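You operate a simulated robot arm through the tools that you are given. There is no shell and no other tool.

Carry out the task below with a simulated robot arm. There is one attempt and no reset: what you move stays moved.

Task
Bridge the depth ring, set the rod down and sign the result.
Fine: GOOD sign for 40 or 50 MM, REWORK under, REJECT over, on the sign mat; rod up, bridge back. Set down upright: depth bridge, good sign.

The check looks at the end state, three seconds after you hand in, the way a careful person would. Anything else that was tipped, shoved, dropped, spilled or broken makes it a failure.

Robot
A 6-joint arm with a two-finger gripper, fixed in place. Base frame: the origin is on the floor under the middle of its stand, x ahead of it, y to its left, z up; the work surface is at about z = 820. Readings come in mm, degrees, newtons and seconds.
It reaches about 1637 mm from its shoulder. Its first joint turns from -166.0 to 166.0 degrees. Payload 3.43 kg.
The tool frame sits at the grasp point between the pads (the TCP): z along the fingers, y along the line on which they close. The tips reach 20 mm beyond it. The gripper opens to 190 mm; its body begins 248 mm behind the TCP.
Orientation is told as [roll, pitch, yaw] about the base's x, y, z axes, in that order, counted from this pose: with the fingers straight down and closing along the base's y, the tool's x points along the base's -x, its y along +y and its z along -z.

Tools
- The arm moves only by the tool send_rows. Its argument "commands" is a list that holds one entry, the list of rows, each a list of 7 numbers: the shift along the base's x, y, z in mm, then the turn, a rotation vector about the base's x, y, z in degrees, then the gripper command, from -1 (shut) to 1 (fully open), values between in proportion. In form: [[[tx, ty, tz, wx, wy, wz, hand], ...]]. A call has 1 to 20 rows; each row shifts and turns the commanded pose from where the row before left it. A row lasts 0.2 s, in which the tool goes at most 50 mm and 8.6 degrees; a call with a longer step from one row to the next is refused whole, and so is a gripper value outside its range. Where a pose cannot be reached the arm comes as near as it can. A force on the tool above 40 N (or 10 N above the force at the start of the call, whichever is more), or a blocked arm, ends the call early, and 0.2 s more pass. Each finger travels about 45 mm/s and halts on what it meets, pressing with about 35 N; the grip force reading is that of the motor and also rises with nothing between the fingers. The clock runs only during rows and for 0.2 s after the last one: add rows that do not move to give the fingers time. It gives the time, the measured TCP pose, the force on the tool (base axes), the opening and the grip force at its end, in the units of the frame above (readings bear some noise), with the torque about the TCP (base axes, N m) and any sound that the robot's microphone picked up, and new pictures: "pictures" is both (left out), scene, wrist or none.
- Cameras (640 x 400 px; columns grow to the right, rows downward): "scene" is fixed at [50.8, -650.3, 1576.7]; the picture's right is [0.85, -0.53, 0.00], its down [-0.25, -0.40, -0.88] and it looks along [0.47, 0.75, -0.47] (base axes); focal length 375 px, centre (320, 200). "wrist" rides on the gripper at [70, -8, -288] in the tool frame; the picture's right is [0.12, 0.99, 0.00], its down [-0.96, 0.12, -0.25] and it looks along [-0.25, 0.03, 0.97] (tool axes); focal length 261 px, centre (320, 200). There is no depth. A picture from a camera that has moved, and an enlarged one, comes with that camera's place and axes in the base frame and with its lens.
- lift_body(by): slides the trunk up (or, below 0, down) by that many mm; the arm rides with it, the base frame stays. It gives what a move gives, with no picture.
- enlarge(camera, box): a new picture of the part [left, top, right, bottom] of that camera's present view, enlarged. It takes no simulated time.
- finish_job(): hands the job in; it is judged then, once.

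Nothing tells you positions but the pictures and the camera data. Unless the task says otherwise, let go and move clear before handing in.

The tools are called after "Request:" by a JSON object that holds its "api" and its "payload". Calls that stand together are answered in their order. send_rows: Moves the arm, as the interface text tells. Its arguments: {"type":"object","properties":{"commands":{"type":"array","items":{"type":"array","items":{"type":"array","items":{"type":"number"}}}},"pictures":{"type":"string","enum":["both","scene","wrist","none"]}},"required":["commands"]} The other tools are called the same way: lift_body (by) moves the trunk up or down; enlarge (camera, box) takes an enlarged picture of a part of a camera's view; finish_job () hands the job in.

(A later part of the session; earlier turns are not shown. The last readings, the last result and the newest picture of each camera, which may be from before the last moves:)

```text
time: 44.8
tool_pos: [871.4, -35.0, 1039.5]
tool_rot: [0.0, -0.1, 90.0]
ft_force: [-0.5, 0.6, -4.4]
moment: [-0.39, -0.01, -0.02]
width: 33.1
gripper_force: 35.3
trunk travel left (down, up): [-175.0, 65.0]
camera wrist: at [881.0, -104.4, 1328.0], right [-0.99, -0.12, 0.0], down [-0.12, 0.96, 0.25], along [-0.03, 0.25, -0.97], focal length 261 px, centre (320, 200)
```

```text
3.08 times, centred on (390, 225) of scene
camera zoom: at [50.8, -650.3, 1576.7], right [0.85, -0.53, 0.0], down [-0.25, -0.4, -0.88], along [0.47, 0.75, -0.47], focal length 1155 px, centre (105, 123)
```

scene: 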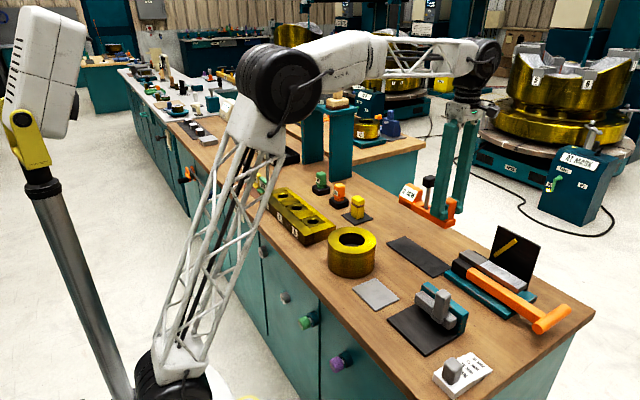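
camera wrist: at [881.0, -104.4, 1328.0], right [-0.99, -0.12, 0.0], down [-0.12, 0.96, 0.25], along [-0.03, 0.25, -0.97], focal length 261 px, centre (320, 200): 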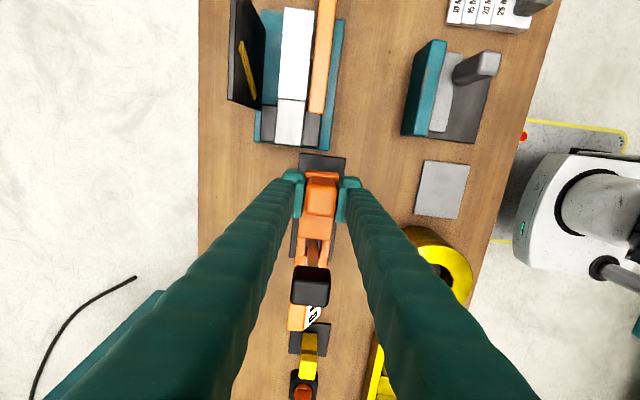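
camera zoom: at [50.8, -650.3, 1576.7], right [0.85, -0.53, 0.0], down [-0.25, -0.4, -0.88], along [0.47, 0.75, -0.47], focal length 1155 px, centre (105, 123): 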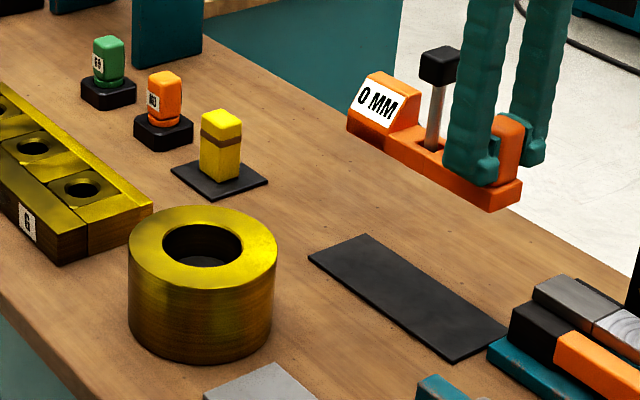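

The bridge is over its mat, level and reading 0 MM; the ring hasn't moved. Lowering carefully.

Request:
{"api": "send_rows", "payload": {"commands": [[[0, 0, -35, 0, 0, 0, -1], [0, 0, -35, 0, 0, 0, -1], [0, 0, -35, 0, 0, 0, -1], [0, 0, -30, 0, 0, 0, -1], [0, 0, -10, 0, 0, 0, -1], [0, 0, -5, 0, 0, 0, -1], [0, 0, -2, 0, 0, 0, -1], [0, 0, -2, 0, 0, 0, -1], [0, 0, -1, 0, 0, 0, -1], [0, 0, 0, 0, 0, 0, -1]]]}}

Request:
{"api": "enlarge", "payload": {"camera": "scene", "box": [380, 190, 480, 290]}}

Request:
{"api": "enlarge", "payload": {"camera": "wrist", "box": [240, 140, 400, 340]}}

```text
time: 47.0
tool_pos: [872.6, -33.0, 885.1]
tool_rot: [-0.1, 0.1, 90.0]
ft_force: [0.5, 0.3, -4.6]
moment: [-0.38, -0.04, 0.01]
width: 32.9
gripper_force: 35.3
trunk travel left (down, up): [-175.0, 65.0]
camera wrist: at [880.9, -102.9, 1172.9], right [-0.99, -0.12, 0.0], down [-0.12, 0.96, 0.25], along [-0.03, 0.25, -0.97], focal length 261 px, centre (320, 200)
```

scene: 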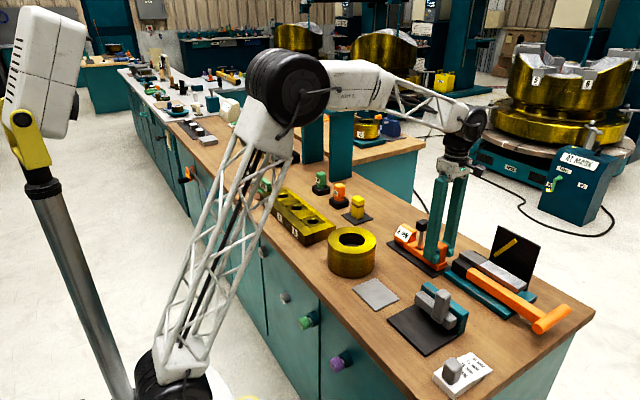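
wrist: 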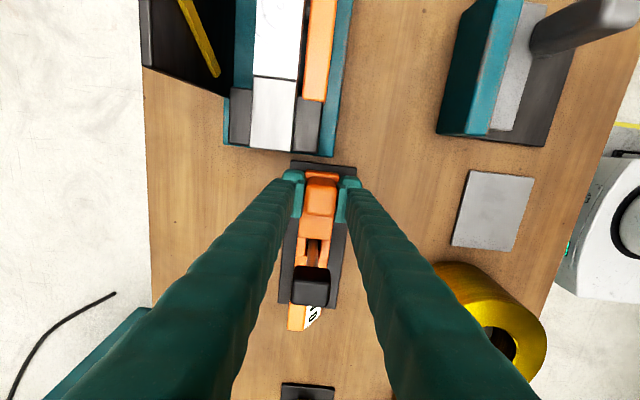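

```text
4.00 times, centred on (430, 240) of scene
camera zoom: at [50.8, -650.3, 1576.7], right [0.85, -0.53, 0.0], down [-0.25, -0.4, -0.88], along [0.47, 0.75, -0.47], focal length 1501 px, centre (-120, 40)
```

zoom: 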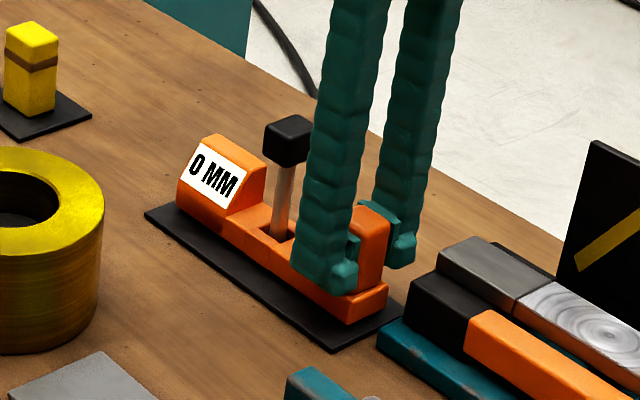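

```text
2.00 times, centred on (320, 240) of wrist
camera zoom: at [880.9, -102.9, 1172.9], right [-0.99, -0.12, 0.0], down [-0.12, 0.96, 0.25], along [-0.03, 0.25, -0.97], focal length 521 px, centre (320, 120)
```

zoom: 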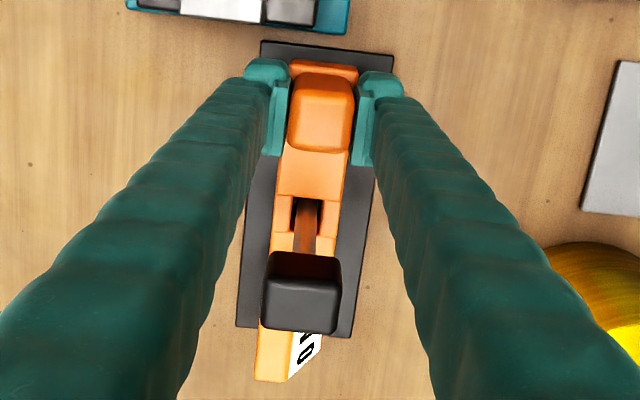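

Still hanging freely about 4 mm above the mat; a few slow millimetres more.

Request:
{"api": "send_rows", "payload": {"commands": [[[0, 0, -1, 0, 0, 0, -1], [0, 0, -1, 0, 0, 0, -1], [0, 0, -1, 0, 0, 0, -1], [0, 0, 0, 0, 0, 0, -1]]], "pictures": "none"}}

```text
time: 48.0
tool_pos: [871.1, -33.1, 881.5]
tool_rot: [0.1, 0.1, 90.0]
ft_force: [0.1, -0.1, -3.9]
moment: [-0.38, -0.03, 0.0]
width: 32.7
gripper_force: 35.0
trunk travel left (down, up): [-175.0, 65.0]
```

Request:
{"api": "send_rows", "payload": {"commands": [[[0, 0, -0.7, 0, 0, 0, -1], [0, 0, -0.7, 0, 0, 0, -1], [0, 0, 0, 0, 0, 0, -1]]], "pictures": "none"}}

```text
time: 48.8
tool_pos: [871.6, -32.9, 881.7]
tool_rot: [-0.1, 0.0, 90.0]
ft_force: [0.4, 0.5, -1.1]
moment: [0.33, -0.02, -0.16]
width: 33.1
gripper_force: 35.1
trunk travel left (down, up): [-175.0, 65.0]
```

Request:
{"api": "send_rows", "payload": {"commands": [[[0, 0, -0.4, 0, 0, 0, -1], [0, 0, 0, 0, 0, 0, -1]]], "pictures": "scene"}}

Request:
{"api": "enlarge", "payload": {"camera": "scene", "box": [380, 190, 480, 290]}}

```text
time: 49.4
tool_pos: [871.1, -33.5, 880.9]
tool_rot: [0.0, 0.0, 90.0]
ft_force: [0.3, -1.1, 3.4]
moment: [1.08, -0.01, -0.01]
width: 33.1
gripper_force: 35.2
trunk travel left (down, up): [-175.0, 65.0]
```

scene: 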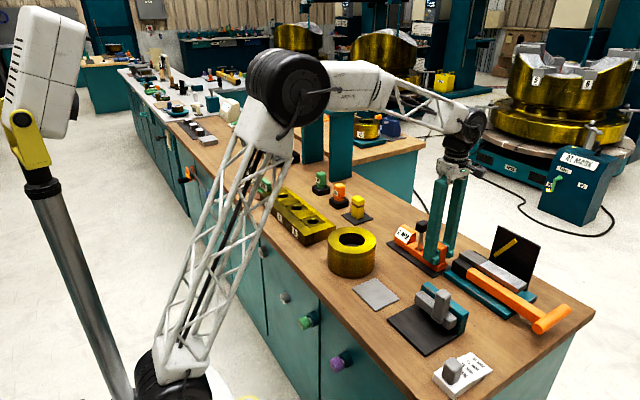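

```text
4.00 times, centred on (430, 240) of scene
camera zoom: at [50.8, -650.3, 1576.7], right [0.85, -0.53, 0.0], down [-0.25, -0.4, -0.88], along [0.47, 0.75, -0.47], focal length 1501 px, centre (-120, 40)
```

zoom: 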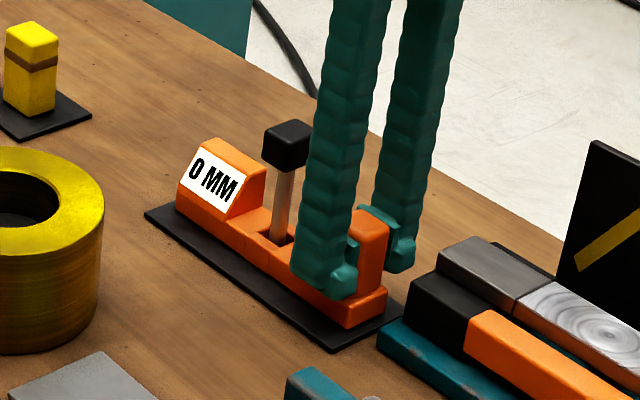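

The far end has touched first with a sub-millimetre tilt. I'll open the fingers gently so the bridge settles, then rise.

Request:
{"api": "send_rows", "payload": {"commands": [[[0, 0, 0, 0, 0, 0, -0.6], [0, 0, 0, 0, 0, 0, -0.45], [0, 0, 0, 0, 0, 0, -0.35], [0, 0, 0, 0, 0, 0, -0.3], [0, 0, 0, 0, 0, 0, -0.3], [0, 0, 15, 0, 0, 0, -0.3], [0, 0, 30, 0, 0, 0, -0.3], [0, 0, 40, 0, 0, 0, -0.3], [0, 0, 45, 0, 0, 0, -0.3], [0, 0, 0, 0, 0, 0, -0.3]]]}}

Request:
{"api": "enlarge", "payload": {"camera": "scene", "box": [380, 190, 480, 290]}}

Request:
{"api": "enlarge", "payload": {"camera": "wrist", "box": [240, 120, 400, 300]}}

```text
time: 51.6
tool_pos: [873.6, -30.0, 1010.4]
tool_rot: [0.0, -0.1, 90.0]
ft_force: [-0.7, 0.1, 0.5]
moment: [0.02, 0.0, 0.0]
width: 66.5
gripper_force: 0.1
trunk travel left (down, up): [-175.0, 65.0]
camera wrist: at [882.6, -100.9, 1299.2], right [-0.99, -0.12, 0.0], down [-0.12, 0.96, 0.25], along [-0.03, 0.25, -0.97], focal length 261 px, centre (320, 200)
```

scene: 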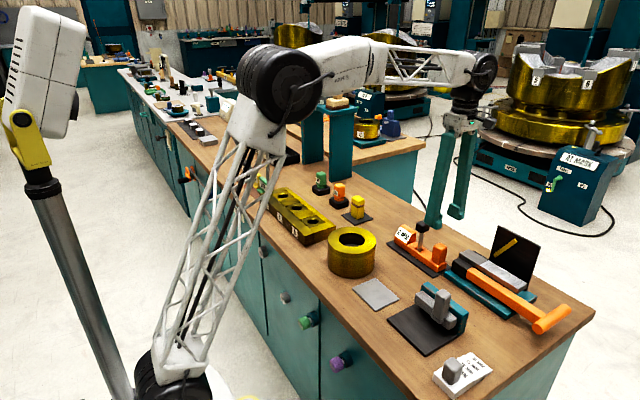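
wrist: 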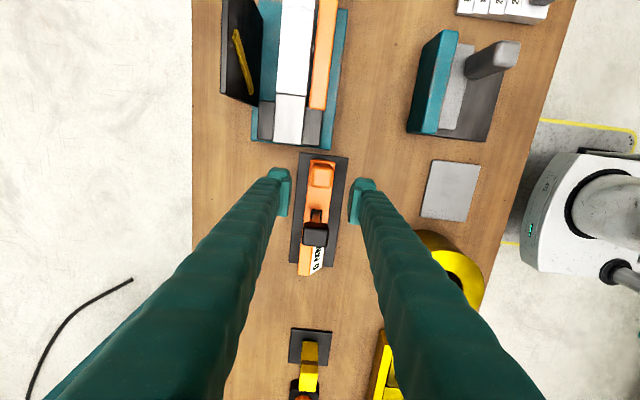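

```text
4.00 times, centred on (430, 240) of scene
camera zoom: at [50.8, -650.3, 1576.7], right [0.85, -0.53, 0.0], down [-0.25, -0.4, -0.88], along [0.47, 0.75, -0.47], focal length 1501 px, centre (-120, 40)
```

zoom: 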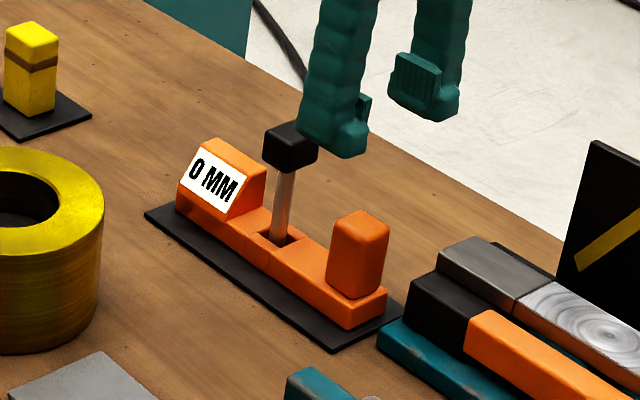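

```text
2.22 times, centred on (320, 210) of wrist
camera zoom: at [882.6, -100.9, 1299.2], right [-0.99, -0.12, 0.0], down [-0.12, 0.96, 0.25], along [-0.03, 0.25, -0.97], focal length 579 px, centre (320, 178)
```

zoom: 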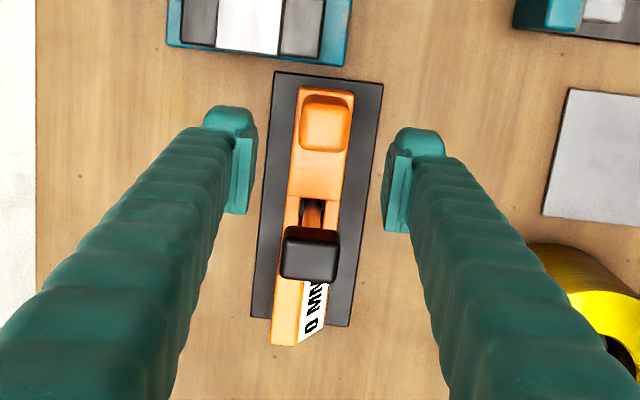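

The bridge is back upright on its mat, rod up, reading 0 MM. Now I'll travel high toward the GOOD sign and look at it closely.

Request:
{"api": "send_rows", "payload": {"commands": [[[-15.8, 46, 4.5, 0, 0, 0, -0.3], [-15.8, 46, 4.5, 0, 0, 0, -0.3], [-15.8, 46, 4.5, 0, 0, 0, -0.3], [-15.8, 46, 4.5, 0, 0, 0, -0.3], [-15.8, 46, 4.5, 0, 0, 0, -0.3], [-15.8, 46, 4.5, 0, 0, 0, -0.3], [-15.8, 46, 4.5, 0, 0, 0, -0.3], [-15.8, 46, 4.5, 0, 0, 0, -0.3], [-15.8, 46, 4.5, 0, 0, 0, -0.3], [-15.8, 46, 4.5, 0, 0, 0, -0.3], [-15.8, 46, 4.5, 0, 0, 0, -0.3], [-15.8, 46, 4.5, 0, 0, 0, -0.3], [-15.8, 46, 4.5, 0, 0, 0, -0.3], [-15.8, 46, 4.5, 0, 0, 0, -0.3], [-15.8, 46, 4.5, 0, 0, 0, -0.3], [0, 0, 0, 0, 0, 0, -0.3], [0, 0, 0, 0, 0, 0, -0.3]]]}}

Request:
{"api": "enlarge", "payload": {"camera": "wrist", "box": [220, 100, 420, 300]}}

Request:
{"api": "enlarge", "payload": {"camera": "scene", "box": [220, 130, 320, 210]}}

```text
time: 55.2
tool_pos: [634.4, 656.3, 1077.4]
tool_rot: [0.0, 0.0, 90.0]
ft_force: [0.2, 0.2, -0.6]
moment: [0.01, 0.01, -0.02]
width: 66.6
gripper_force: 0.0
trunk travel left (down, up): [-175.0, 65.0]
camera wrist: at [644.6, 587.6, 1365.2], right [-0.99, -0.12, 0.0], down [-0.11, 0.96, 0.25], along [-0.03, 0.25, -0.97], focal length 261 px, centre (320, 200)
```

scene: 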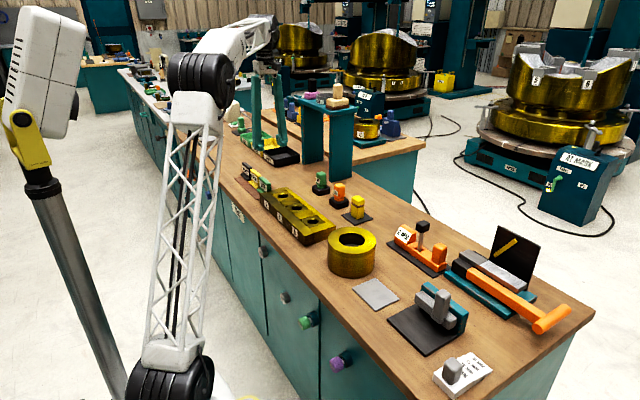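
wrist: 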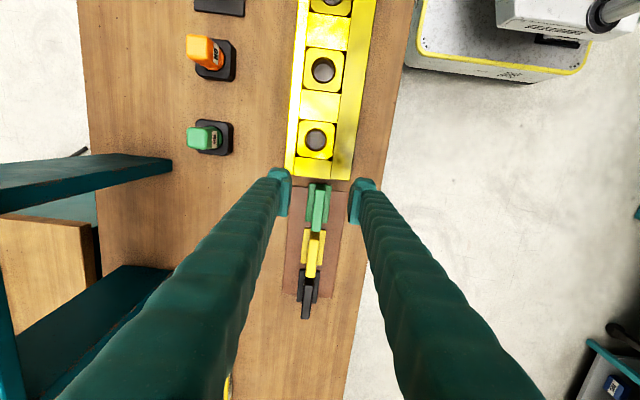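

```text
2.00 times, centred on (320, 200) of wrist
camera zoom: at [644.6, 587.6, 1365.2], right [-0.99, -0.12, 0.0], down [-0.11, 0.96, 0.25], along [-0.03, 0.25, -0.97], focal length 521 px, centre (320, 200)
```

zoom: 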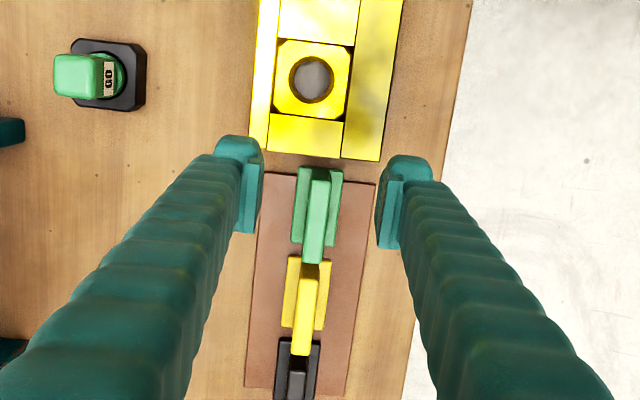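

```text
5.00 times, centred on (270, 170) of scene
camera zoom: at [50.8, -650.3, 1576.7], right [0.85, -0.53, 0.0], down [-0.25, -0.4, -0.88], along [0.47, 0.75, -0.47], focal length 1876 px, centre (570, 350)
```

zoom: 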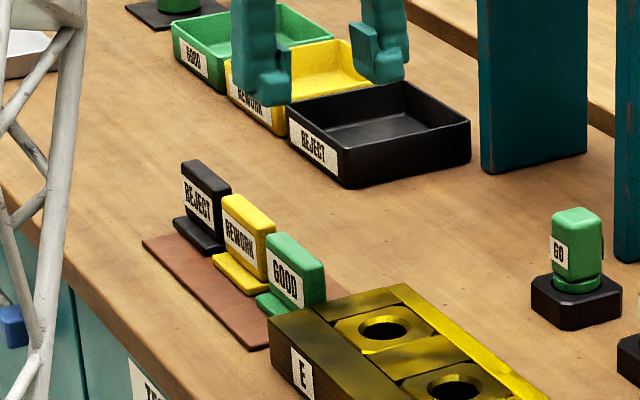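

The GOOD sign stands at about (630.5, 732.5), plate top around z 885, plate in the middle of its base. I'll move above it and lower partway.

Request:
{"api": "send_rows", "payload": {"commands": [[[-2, 38, 0, 0, 0, 0, -0.3], [-1.8, 37.5, 0, 0, 0, 0, -0.3], [0, 0, -40, 0, 0, 0, -0.3], [0, 0, -40, 0, 0, 0, -0.3], [0, 0, -40, 0, 0, 0, -0.3], [0, 0, -27, 0, 0, 0, -0.3], [0, 0, 0, 0, 0, 0, -0.3]]]}}

Request:
{"api": "enlarge", "payload": {"camera": "wrist", "box": [240, 120, 400, 280]}}

Request:
{"api": "enlarge", "payload": {"camera": "scene", "box": [220, 130, 320, 210]}}

```text
time: 56.8
tool_pos: [630.1, 734.2, 930.5]
tool_rot: [0.0, 0.1, 90.0]
ft_force: [0.9, 0.7, 0.1]
moment: [0.01, 0.01, -0.02]
width: 66.3
gripper_force: 0.1
trunk travel left (down, up): [-175.0, 65.0]
camera wrist: at [639.6, 663.6, 1218.3], right [-0.99, -0.12, 0.0], down [-0.12, 0.96, 0.25], along [-0.03, 0.25, -0.97], focal length 261 px, centre (320, 200)
```

scene: 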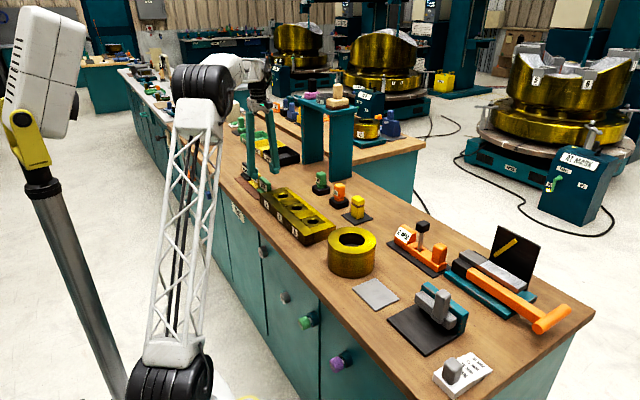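
wrist: 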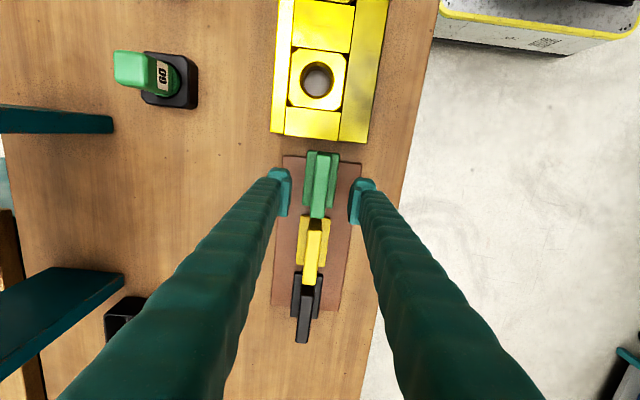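

```text
2.50 times, centred on (320, 200) of wrist
camera zoom: at [639.6, 663.6, 1218.3], right [-0.99, -0.12, 0.0], down [-0.12, 0.96, 0.25], along [-0.03, 0.25, -0.97], focal length 652 px, centre (320, 200)
```

zoom: 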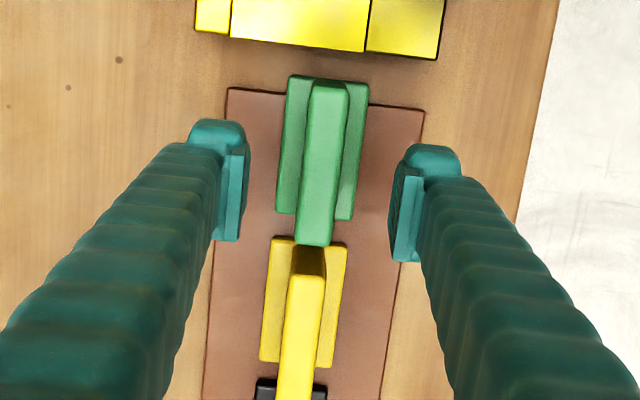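

```text
5.00 times, centred on (270, 170) of scene
camera zoom: at [50.8, -650.3, 1576.7], right [0.85, -0.53, 0.0], down [-0.25, -0.4, -0.88], along [0.47, 0.75, -0.47], focal length 1876 px, centre (570, 350)
```

zoom: 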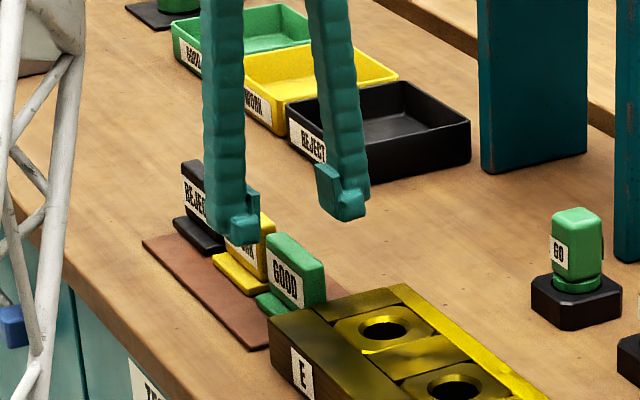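

The fingers straddle the GOOD plate centrally. Lowering and gripping.

Request:
{"api": "send_rows", "payload": {"commands": [[[0, -1, -25, 0, 0, 0, -0.3], [0, 0, -20, 0, 0, 0, -0.3], [0, 0, -15, 0, 0, 0, -0.3], [0, 0, 0, 0, 0, 0, -0.4], [0, 0, 0, 0, 0, 0, -0.6], [0, 0, 0, 0, 0, 0, -0.75], [0, 0, 0, 0, 0, 0, -1], [0, 0, 0, 0, 0, 0, -1], [0, 0, 0, 0, 0, 0, -1], [0, 0, 0, 0, 0, 0, -1]]]}}

Request:
{"api": "enlarge", "payload": {"camera": "wrist", "box": [240, 120, 400, 280]}}

Request:
{"api": "enlarge", "payload": {"camera": "scene", "box": [220, 130, 320, 210]}}

```text
time: 59.0
tool_pos: [630.2, 731.1, 870.8]
tool_rot: [0.1, 0.0, 90.0]
ft_force: [-0.7, 0.0, -0.1]
moment: [-0.03, 0.0, 0.02]
width: 18.4
gripper_force: 34.6
trunk travel left (down, up): [-175.0, 65.0]
camera wrist: at [639.6, 661.8, 1158.8], right [-0.99, -0.12, 0.0], down [-0.12, 0.96, 0.25], along [-0.03, 0.25, -0.97], focal length 261 px, centre (320, 200)
```

scene: 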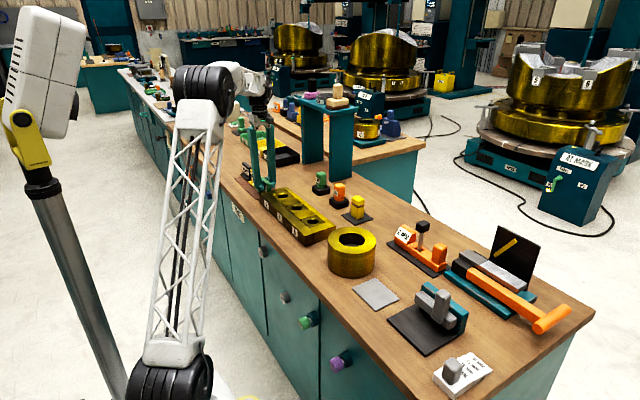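
wrist: 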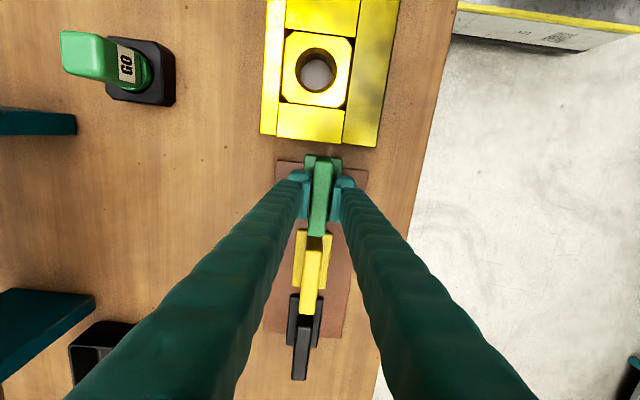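

```text
2.50 times, centred on (320, 200) of wrist
camera zoom: at [639.6, 661.8, 1158.8], right [-0.99, -0.12, 0.0], down [-0.12, 0.96, 0.25], along [-0.03, 0.25, -0.97], focal length 652 px, centre (320, 200)
```

zoom: 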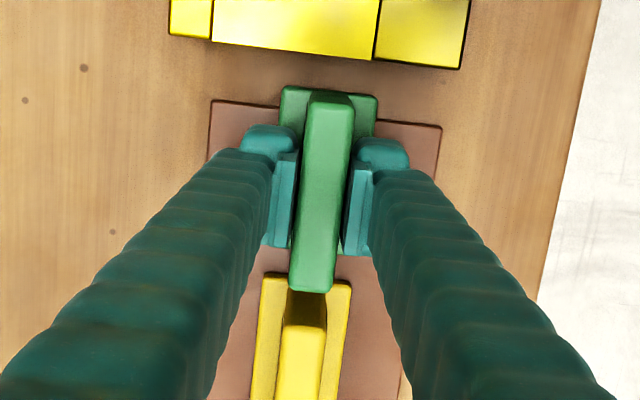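

```text
5.00 times, centred on (270, 170) of scene
camera zoom: at [50.8, -650.3, 1576.7], right [0.85, -0.53, 0.0], down [-0.25, -0.4, -0.88], along [0.47, 0.75, -0.47], focal length 1876 px, centre (570, 350)
```

zoom: 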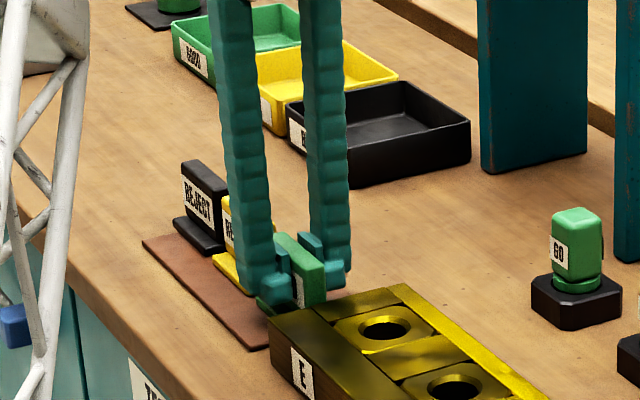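

Grip is on the GOOD plate at 18.4 mm. I'll lift slowly and check nothing else moves.

Request:
{"api": "send_rows", "payload": {"commands": [[[0, 0, 4, 0, 0, 0, -1], [0, 0, 10, 0, 0, 0, -1], [0, 0, 20, 0, 0, 0, -1], [0, 0, 35, 0, 0, 0, -1], [0, 0, 45, 0, 0, 0, -1], [0, 0, 45, 0, 0, 0, -1], [0, 0, 0, 0, 0, 0, -1]]]}}

Request:
{"api": "enlarge", "payload": {"camera": "scene", "box": [220, 90, 320, 210]}}

Request:
{"api": "enlarge", "payload": {"camera": "wrist", "box": [240, 120, 400, 280]}}

```text
time: 60.6
tool_pos: [629.7, 730.8, 1028.5]
tool_rot: [0.0, 0.0, 89.9]
ft_force: [0.8, 0.1, -0.5]
moment: [0.04, -0.01, 0.01]
width: 18.5
gripper_force: 34.6
trunk travel left (down, up): [-175.0, 65.0]
camera wrist: at [639.1, 661.5, 1316.5], right [-0.99, -0.12, 0.0], down [-0.11, 0.96, 0.25], along [-0.03, 0.25, -0.97], focal length 261 px, centre (320, 200)
```

scene: 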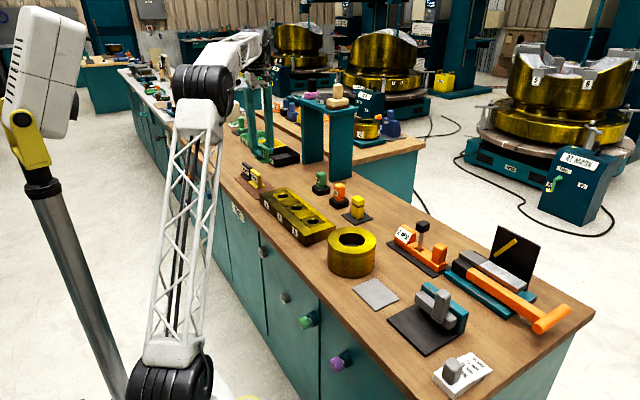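
wrist: 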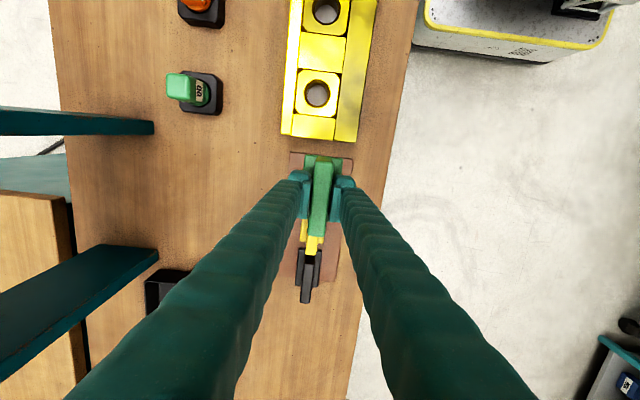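

```text
3.33 times, centred on (270, 150) of scene
camera zoom: at [50.8, -650.3, 1576.7], right [0.85, -0.53, 0.0], down [-0.25, -0.4, -0.88], along [0.47, 0.75, -0.47], focal length 1251 px, centre (487, 367)
```

zoom: 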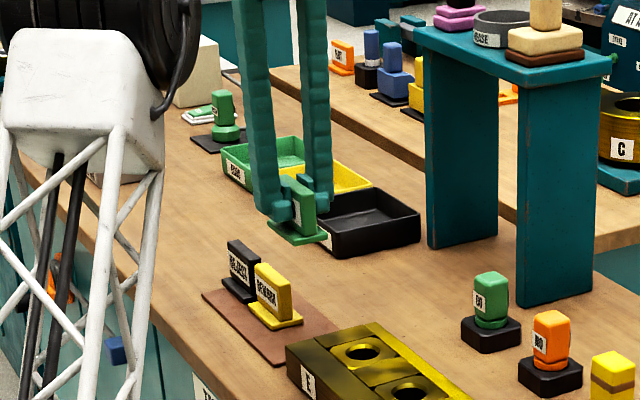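

```text
2.50 times, centred on (320, 200) of wrist
camera zoom: at [639.1, 661.5, 1316.5], right [-0.99, -0.12, 0.0], down [-0.11, 0.96, 0.25], along [-0.03, 0.25, -0.97], focal length 652 px, centre (320, 200)
```

zoom: 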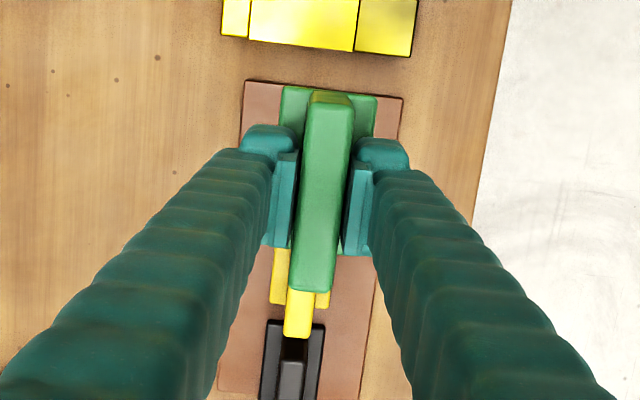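

The GOOD sign is held level and the other two signs are undisturbed. I'll carry it back, pausing beside the ring to check its floor once more.

Request:
{"api": "send_rows", "payload": {"commands": [[[9, -47, 0, 0, 0, 0, -1], [9, -47, 0, 0, 0, 0, -1], [9, -47, 0, 0, 0, 0, -1], [9, -47, 0, 0, 0, 0, -1], [9, -47, 0, 0, 0, 0, -1], [9, -47, 0, 0, 0, 0, -1], [9, -47, 0, 0, 0, 0, -1], [9, -47, 0, 0, 0, 0, -1], [9, -47, 0, 0, 0, 0, -1], [9, -47, 0, 0, 0, 0, -1], [9, -47, 0, 0, 0, 0, -1], [11, -48, 0, 0, 0, 0, -1], [0, 0, 0, 0, 0, 0, -1], [0, 0, 0, 0, 0, 0, -1]]]}}

Request:
{"api": "enlarge", "payload": {"camera": "wrist", "box": [330, 100, 470, 240]}}

Request:
{"api": "enlarge", "payload": {"camera": "scene", "box": [300, 130, 460, 290]}}

```text
time: 63.6
tool_pos: [739.1, 165.5, 1030.1]
tool_rot: [0.0, 0.0, 90.0]
ft_force: [-0.1, 0.2, -1.0]
moment: [0.0, -0.02, 0.0]
width: 18.7
gripper_force: 35.3
trunk travel left (down, up): [-175.0, 65.0]
camera wrist: at [748.5, 96.5, 1318.0], right [-0.99, -0.12, 0.0], down [-0.12, 0.96, 0.25], along [-0.03, 0.25, -0.97], focal length 261 px, centre (320, 200)
```

scene: 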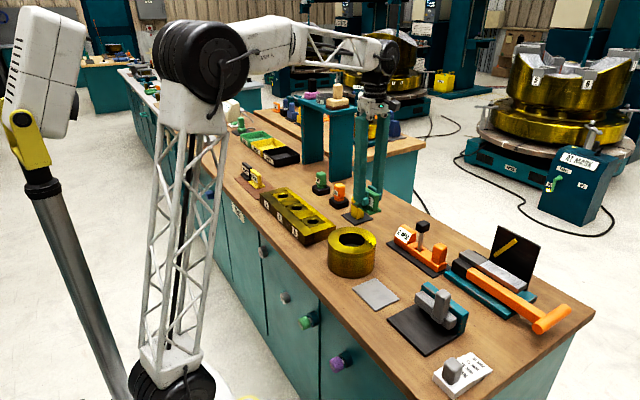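
wrist: 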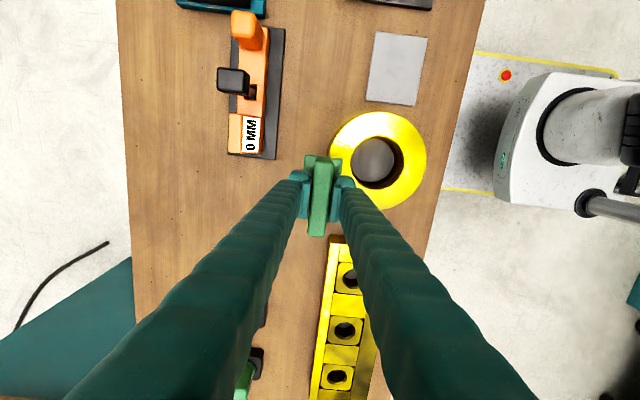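

```text
2.86 times, centred on (400, 170) of wrist
camera zoom: at [748.5, 96.5, 1318.0], right [-0.99, -0.12, 0.0], down [-0.12, 0.96, 0.25], along [-0.03, 0.25, -0.97], focal length 745 px, centre (91, 286)
```

zoom: 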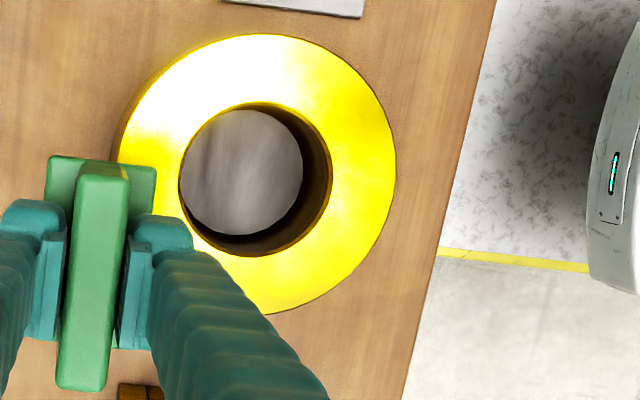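

```text
2.50 times, centred on (380, 210) of scene
camera zoom: at [50.8, -650.3, 1576.7], right [0.85, -0.53, 0.0], down [-0.25, -0.4, -0.88], along [0.47, 0.75, -0.47], focal length 938 px, centre (170, 175)
```

zoom: 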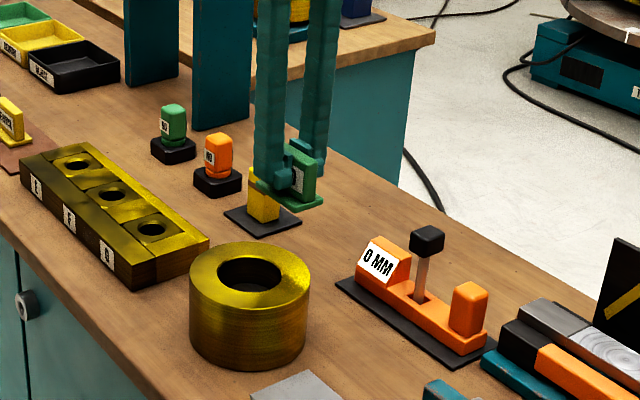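

The ring floor view is consistent with about 40 mm and everything else is in place. I'll carry the sign over the grey mat centre, about (631, −24).

Request:
{"api": "send_rows", "payload": {"commands": [[[-21.9, -38.2, 0, 0, 0, 0, -1], [-21.9, -38.2, 0, 0, 0, 0, -1], [-21.9, -38.2, 0, 0, 0, 0, -1], [-21.9, -38.2, 0, 0, 0, 0, -1], [-21.9, -38.2, 0, 0, 0, 0, -1], [0, 0, -35, 0, 0, 0, -1], [0, 0, -35, 0, 0, 0, -1], [0, 0, -35, 0, 0, 0, -1], [0, 0, 0, 0, 0, 0, -1], [0, 0, 0, 0, 0, 0, -1]]]}}

Request:
{"api": "enlarge", "payload": {"camera": "wrist", "box": [240, 120, 400, 280]}}

Request:
{"api": "enlarge", "payload": {"camera": "scene", "box": [310, 200, 430, 320]}}

```text
time: 65.8
tool_pos: [632.4, -25.2, 925.5]
tool_rot: [-0.1, 0.0, 89.9]
ft_force: [-0.7, -0.3, -1.3]
moment: [0.02, -0.02, 0.01]
width: 18.7
gripper_force: 35.3
trunk travel left (down, up): [-175.0, 65.0]
camera wrist: at [640.4, -95.3, 1213.4], right [-0.99, -0.12, 0.0], down [-0.12, 0.96, 0.25], along [-0.03, 0.25, -0.97], focal length 261 px, centre (320, 200)
```

scene: 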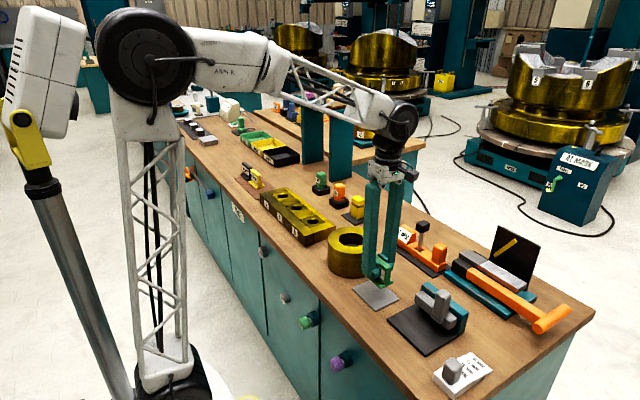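
wrist: 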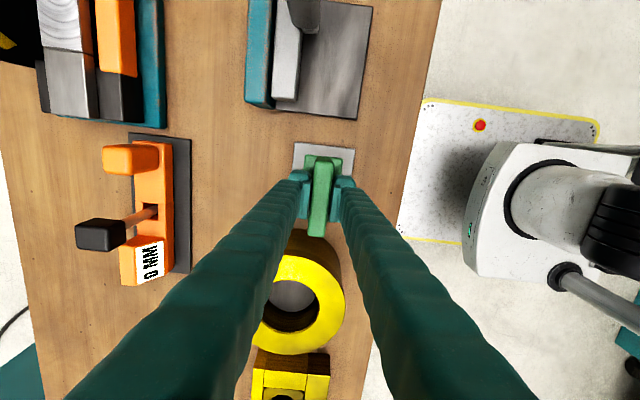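

```text
2.50 times, centred on (320, 200) of wrist
camera zoom: at [640.4, -95.3, 1213.4], right [-0.99, -0.12, 0.0], down [-0.12, 0.96, 0.25], along [-0.03, 0.25, -0.97], focal length 652 px, centre (320, 200)
```

zoom: 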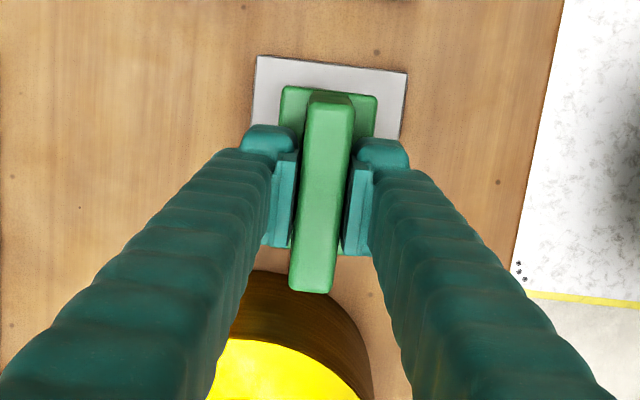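

```text
3.33 times, centred on (370, 260) of scene
camera zoom: at [50.8, -650.3, 1576.7], right [0.85, -0.53, 0.0], down [-0.25, -0.4, -0.88], along [0.47, 0.75, -0.47], focal length 1251 px, centre (153, 0)
```

zoom: 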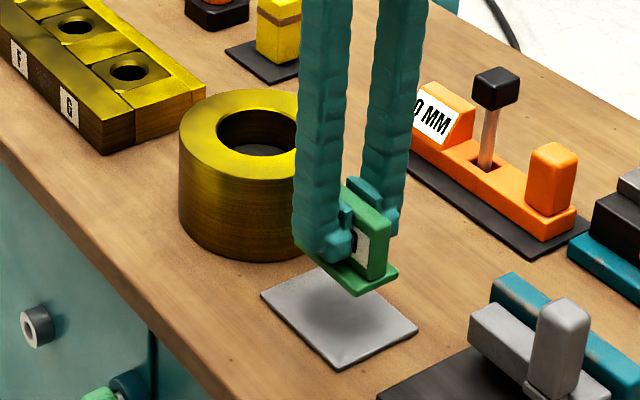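

The sign is over the middle of the grey mat. Lowering, slowly at the end.

Request:
{"api": "send_rows", "payload": {"commands": [[[0, 1, -25, 0, 0, 0, -1], [0, 0, -15, 0, 0, 0, -1], [0, 0, -7, 0, 0, 0, -1], [0, 0, -2, 0, 0, 0, -1], [0, 0, -2, 0, 0, 0, -1], [0, 0, -1, 0, 0, 0, -1], [0, 0, 0, 0, 0, 0, -1]]]}}

Request:
{"api": "enlarge", "payload": {"camera": "scene", "box": [330, 230, 410, 310]}}

Request:
{"api": "enlarge", "payload": {"camera": "wrist", "box": [240, 120, 400, 280]}}

```text
time: 67.4
tool_pos: [630.7, -24.5, 873.4]
tool_rot: [0.0, 0.0, 90.1]
ft_force: [-0.3, 0.5, 0.7]
moment: [-0.01, -0.06, 0.0]
width: 18.3
gripper_force: 34.9
trunk travel left (down, up): [-175.0, 65.0]
camera wrist: at [640.1, -94.0, 1161.5], right [-0.99, -0.12, 0.0], down [-0.12, 0.96, 0.25], along [-0.03, 0.25, -0.97], focal length 261 px, centre (320, 200)
```

scene: 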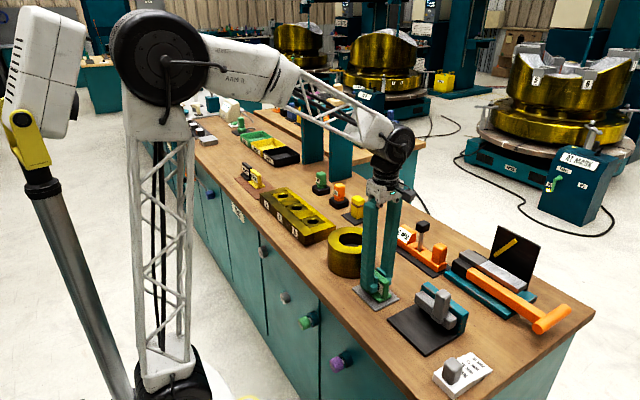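
wrist: 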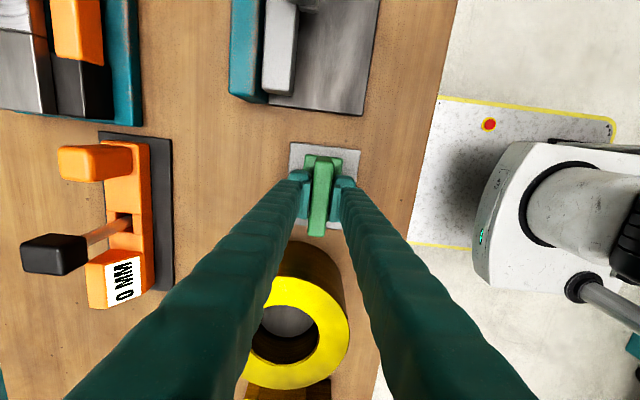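

```text
5.00 times, centred on (370, 270) of scene
camera zoom: at [50.8, -650.3, 1576.7], right [0.85, -0.53, 0.0], down [-0.25, -0.4, -0.88], along [0.47, 0.75, -0.47], focal length 1876 px, centre (70, -150)
```

zoom: 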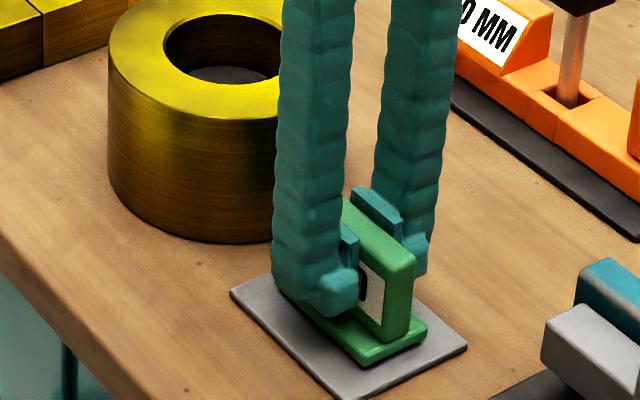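

```text
2.50 times, centred on (320, 200) of wrist
camera zoom: at [640.1, -94.0, 1161.5], right [-0.99, -0.12, 0.0], down [-0.12, 0.96, 0.25], along [-0.03, 0.25, -0.97], focal length 652 px, centre (320, 200)
```

zoom: 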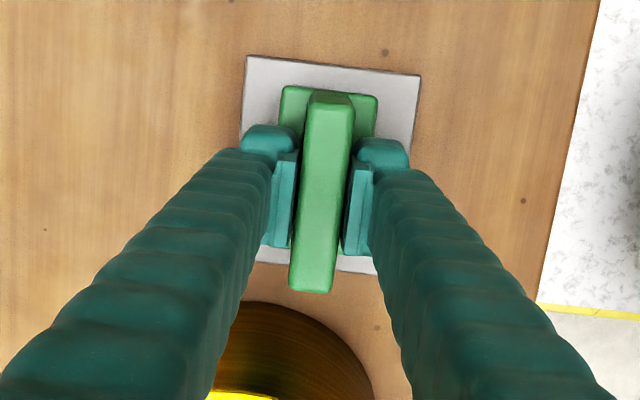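

Nearly down; a few sub-millimetre steps until contact.

Request:
{"api": "send_rows", "payload": {"commands": [[[0, 0, -0.7, 0, 0, 0, -1], [0, 0, -0.7, 0, 0, 0, -1], [0, 0, 0, 0, 0, 0, -1]]], "pictures": "none"}}

```text
time: 68.2
tool_pos: [629.8, -23.7, 871.1]
tool_rot: [0.0, 0.0, 90.0]
ft_force: [0.0, 0.1, -0.1]
moment: [0.01, 0.02, 0.01]
width: 18.6
gripper_force: 35.3
trunk travel left (down, up): [-175.0, 65.0]
```

Request:
{"api": "send_rows", "payload": {"commands": [[[0, 0, -0.6, 0, 0, 0, -1], [0, 0, -0.6, 0, 0, 0, -1], [0, 0, 0, 0, 0, 0, -1]]], "pictures": "none"}}

```text
time: 69.0
tool_pos: [631.4, -22.5, 870.4]
tool_rot: [0.1, 0.1, 90.1]
ft_force: [0.1, -0.1, 1.3]
moment: [-0.04, -0.03, 0.02]
width: 18.6
gripper_force: 35.7
trunk travel left (down, up): [-175.0, 65.0]
```

Request:
{"api": "send_rows", "payload": {"commands": [[[0, 0, -0.5, 0, 0, 0, -1], [0, 0, 0, 0, 0, 0, -1]]], "pictures": "scene"}}

Request:
{"api": "enlarge", "payload": {"camera": "scene", "box": [330, 230, 410, 310]}}

```text
time: 69.6
tool_pos: [631.1, -24.2, 870.7]
tool_rot: [-0.1, 0.0, 89.9]
ft_force: [2.5, -0.2, 16.8]
moment: [-0.02, -0.02, -0.01]
width: 18.3
gripper_force: 35.5
trunk travel left (down, up): [-175.0, 65.0]
```

scene: 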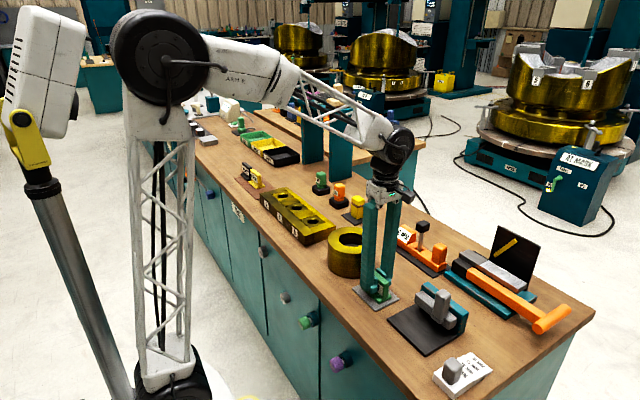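

```text
5.00 times, centred on (370, 270) of scene
camera zoom: at [50.8, -650.3, 1576.7], right [0.85, -0.53, 0.0], down [-0.25, -0.4, -0.88], along [0.47, 0.75, -0.47], focal length 1876 px, centre (70, -150)
```

zoom: 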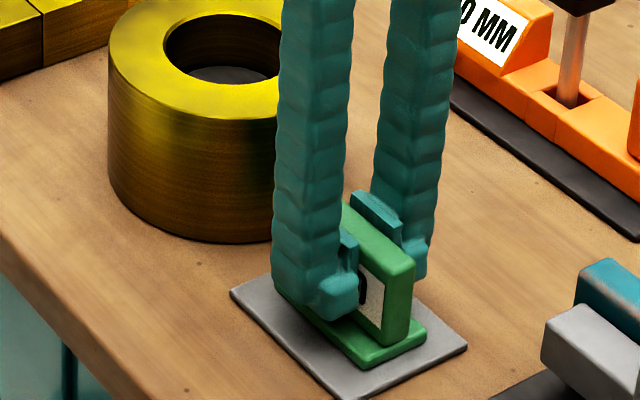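

Contact is made (about 17 N). I'll ease up slightly, open the fingers gently and rise straight up.

Request:
{"api": "send_rows", "payload": {"commands": [[[0, 0, 0.8, 0, 0, 0, -1], [0, 0, 0, 0, 0, 0, -1], [0, 0, 0, 0, 0, 0, -0.75], [0, 0, 0, 0, 0, 0, -0.6], [0, 0, 0, 0, 0, 0, -0.45], [0, 0, 0, 0, 0, 0, -0.4], [0, 0, 0, 0, 0, 0, -0.4], [0, 0, 15, 0, 0, 0, -0.4], [0, 0, 30, 0, 0, 0, -0.4], [0, 0, 40, 0, 0, 0, -0.4], [0, 0, 45, 0, 0, 0, -0.4], [0, 0, 45, 0, 0, 0, -0.4], [0, 0, 0, 0, 0, 0, -0.4]]]}}

Request:
{"api": "enlarge", "payload": {"camera": "scene", "box": [330, 230, 410, 310]}}

Request:
{"api": "enlarge", "payload": {"camera": "wrist", "box": [240, 120, 400, 280]}}

```text
time: 72.4
tool_pos: [630.6, -26.0, 1045.9]
tool_rot: [0.0, 0.0, 89.9]
ft_force: [-1.0, -0.4, -0.4]
moment: [0.02, 0.02, 0.02]
width: 57.0
gripper_force: 0.0
trunk travel left (down, up): [-175.0, 65.0]
camera wrist: at [640.6, -95.7, 1335.2], right [-0.99, -0.12, 0.0], down [-0.12, 0.96, 0.25], along [-0.03, 0.25, -0.97], focal length 261 px, centre (320, 200)
```

scene: 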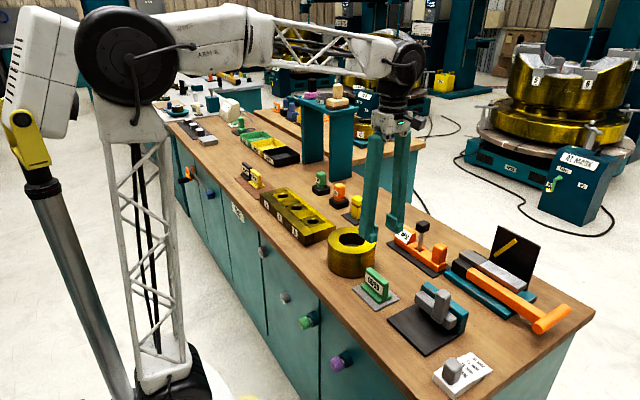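
wrist: 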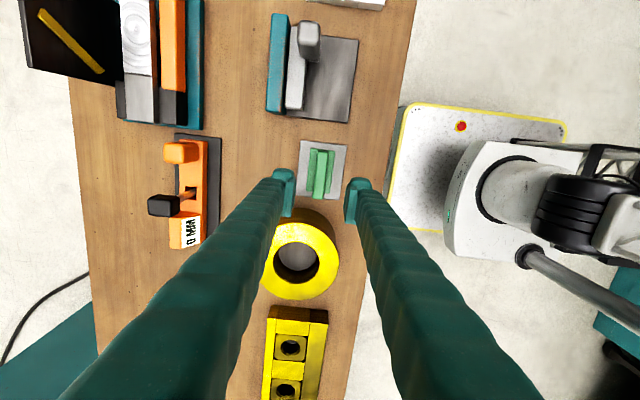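

```text
5.00 times, centred on (370, 270) of scene
camera zoom: at [50.8, -650.3, 1576.7], right [0.85, -0.53, 0.0], down [-0.25, -0.4, -0.88], along [0.47, 0.75, -0.47], focal length 1876 px, centre (70, -150)
```

zoom: 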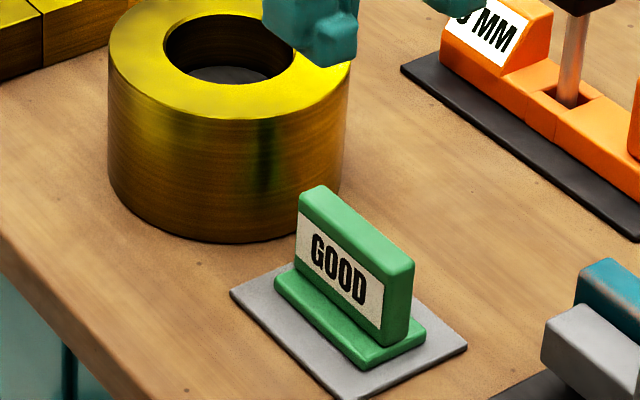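

```text
2.50 times, centred on (320, 200) of wrist
camera zoom: at [640.6, -95.7, 1335.2], right [-0.99, -0.12, 0.0], down [-0.12, 0.96, 0.25], along [-0.03, 0.25, -0.97], focal length 652 px, centre (320, 200)
```

zoom: 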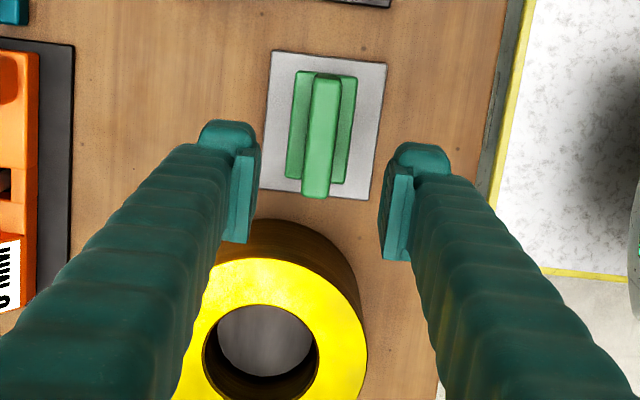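

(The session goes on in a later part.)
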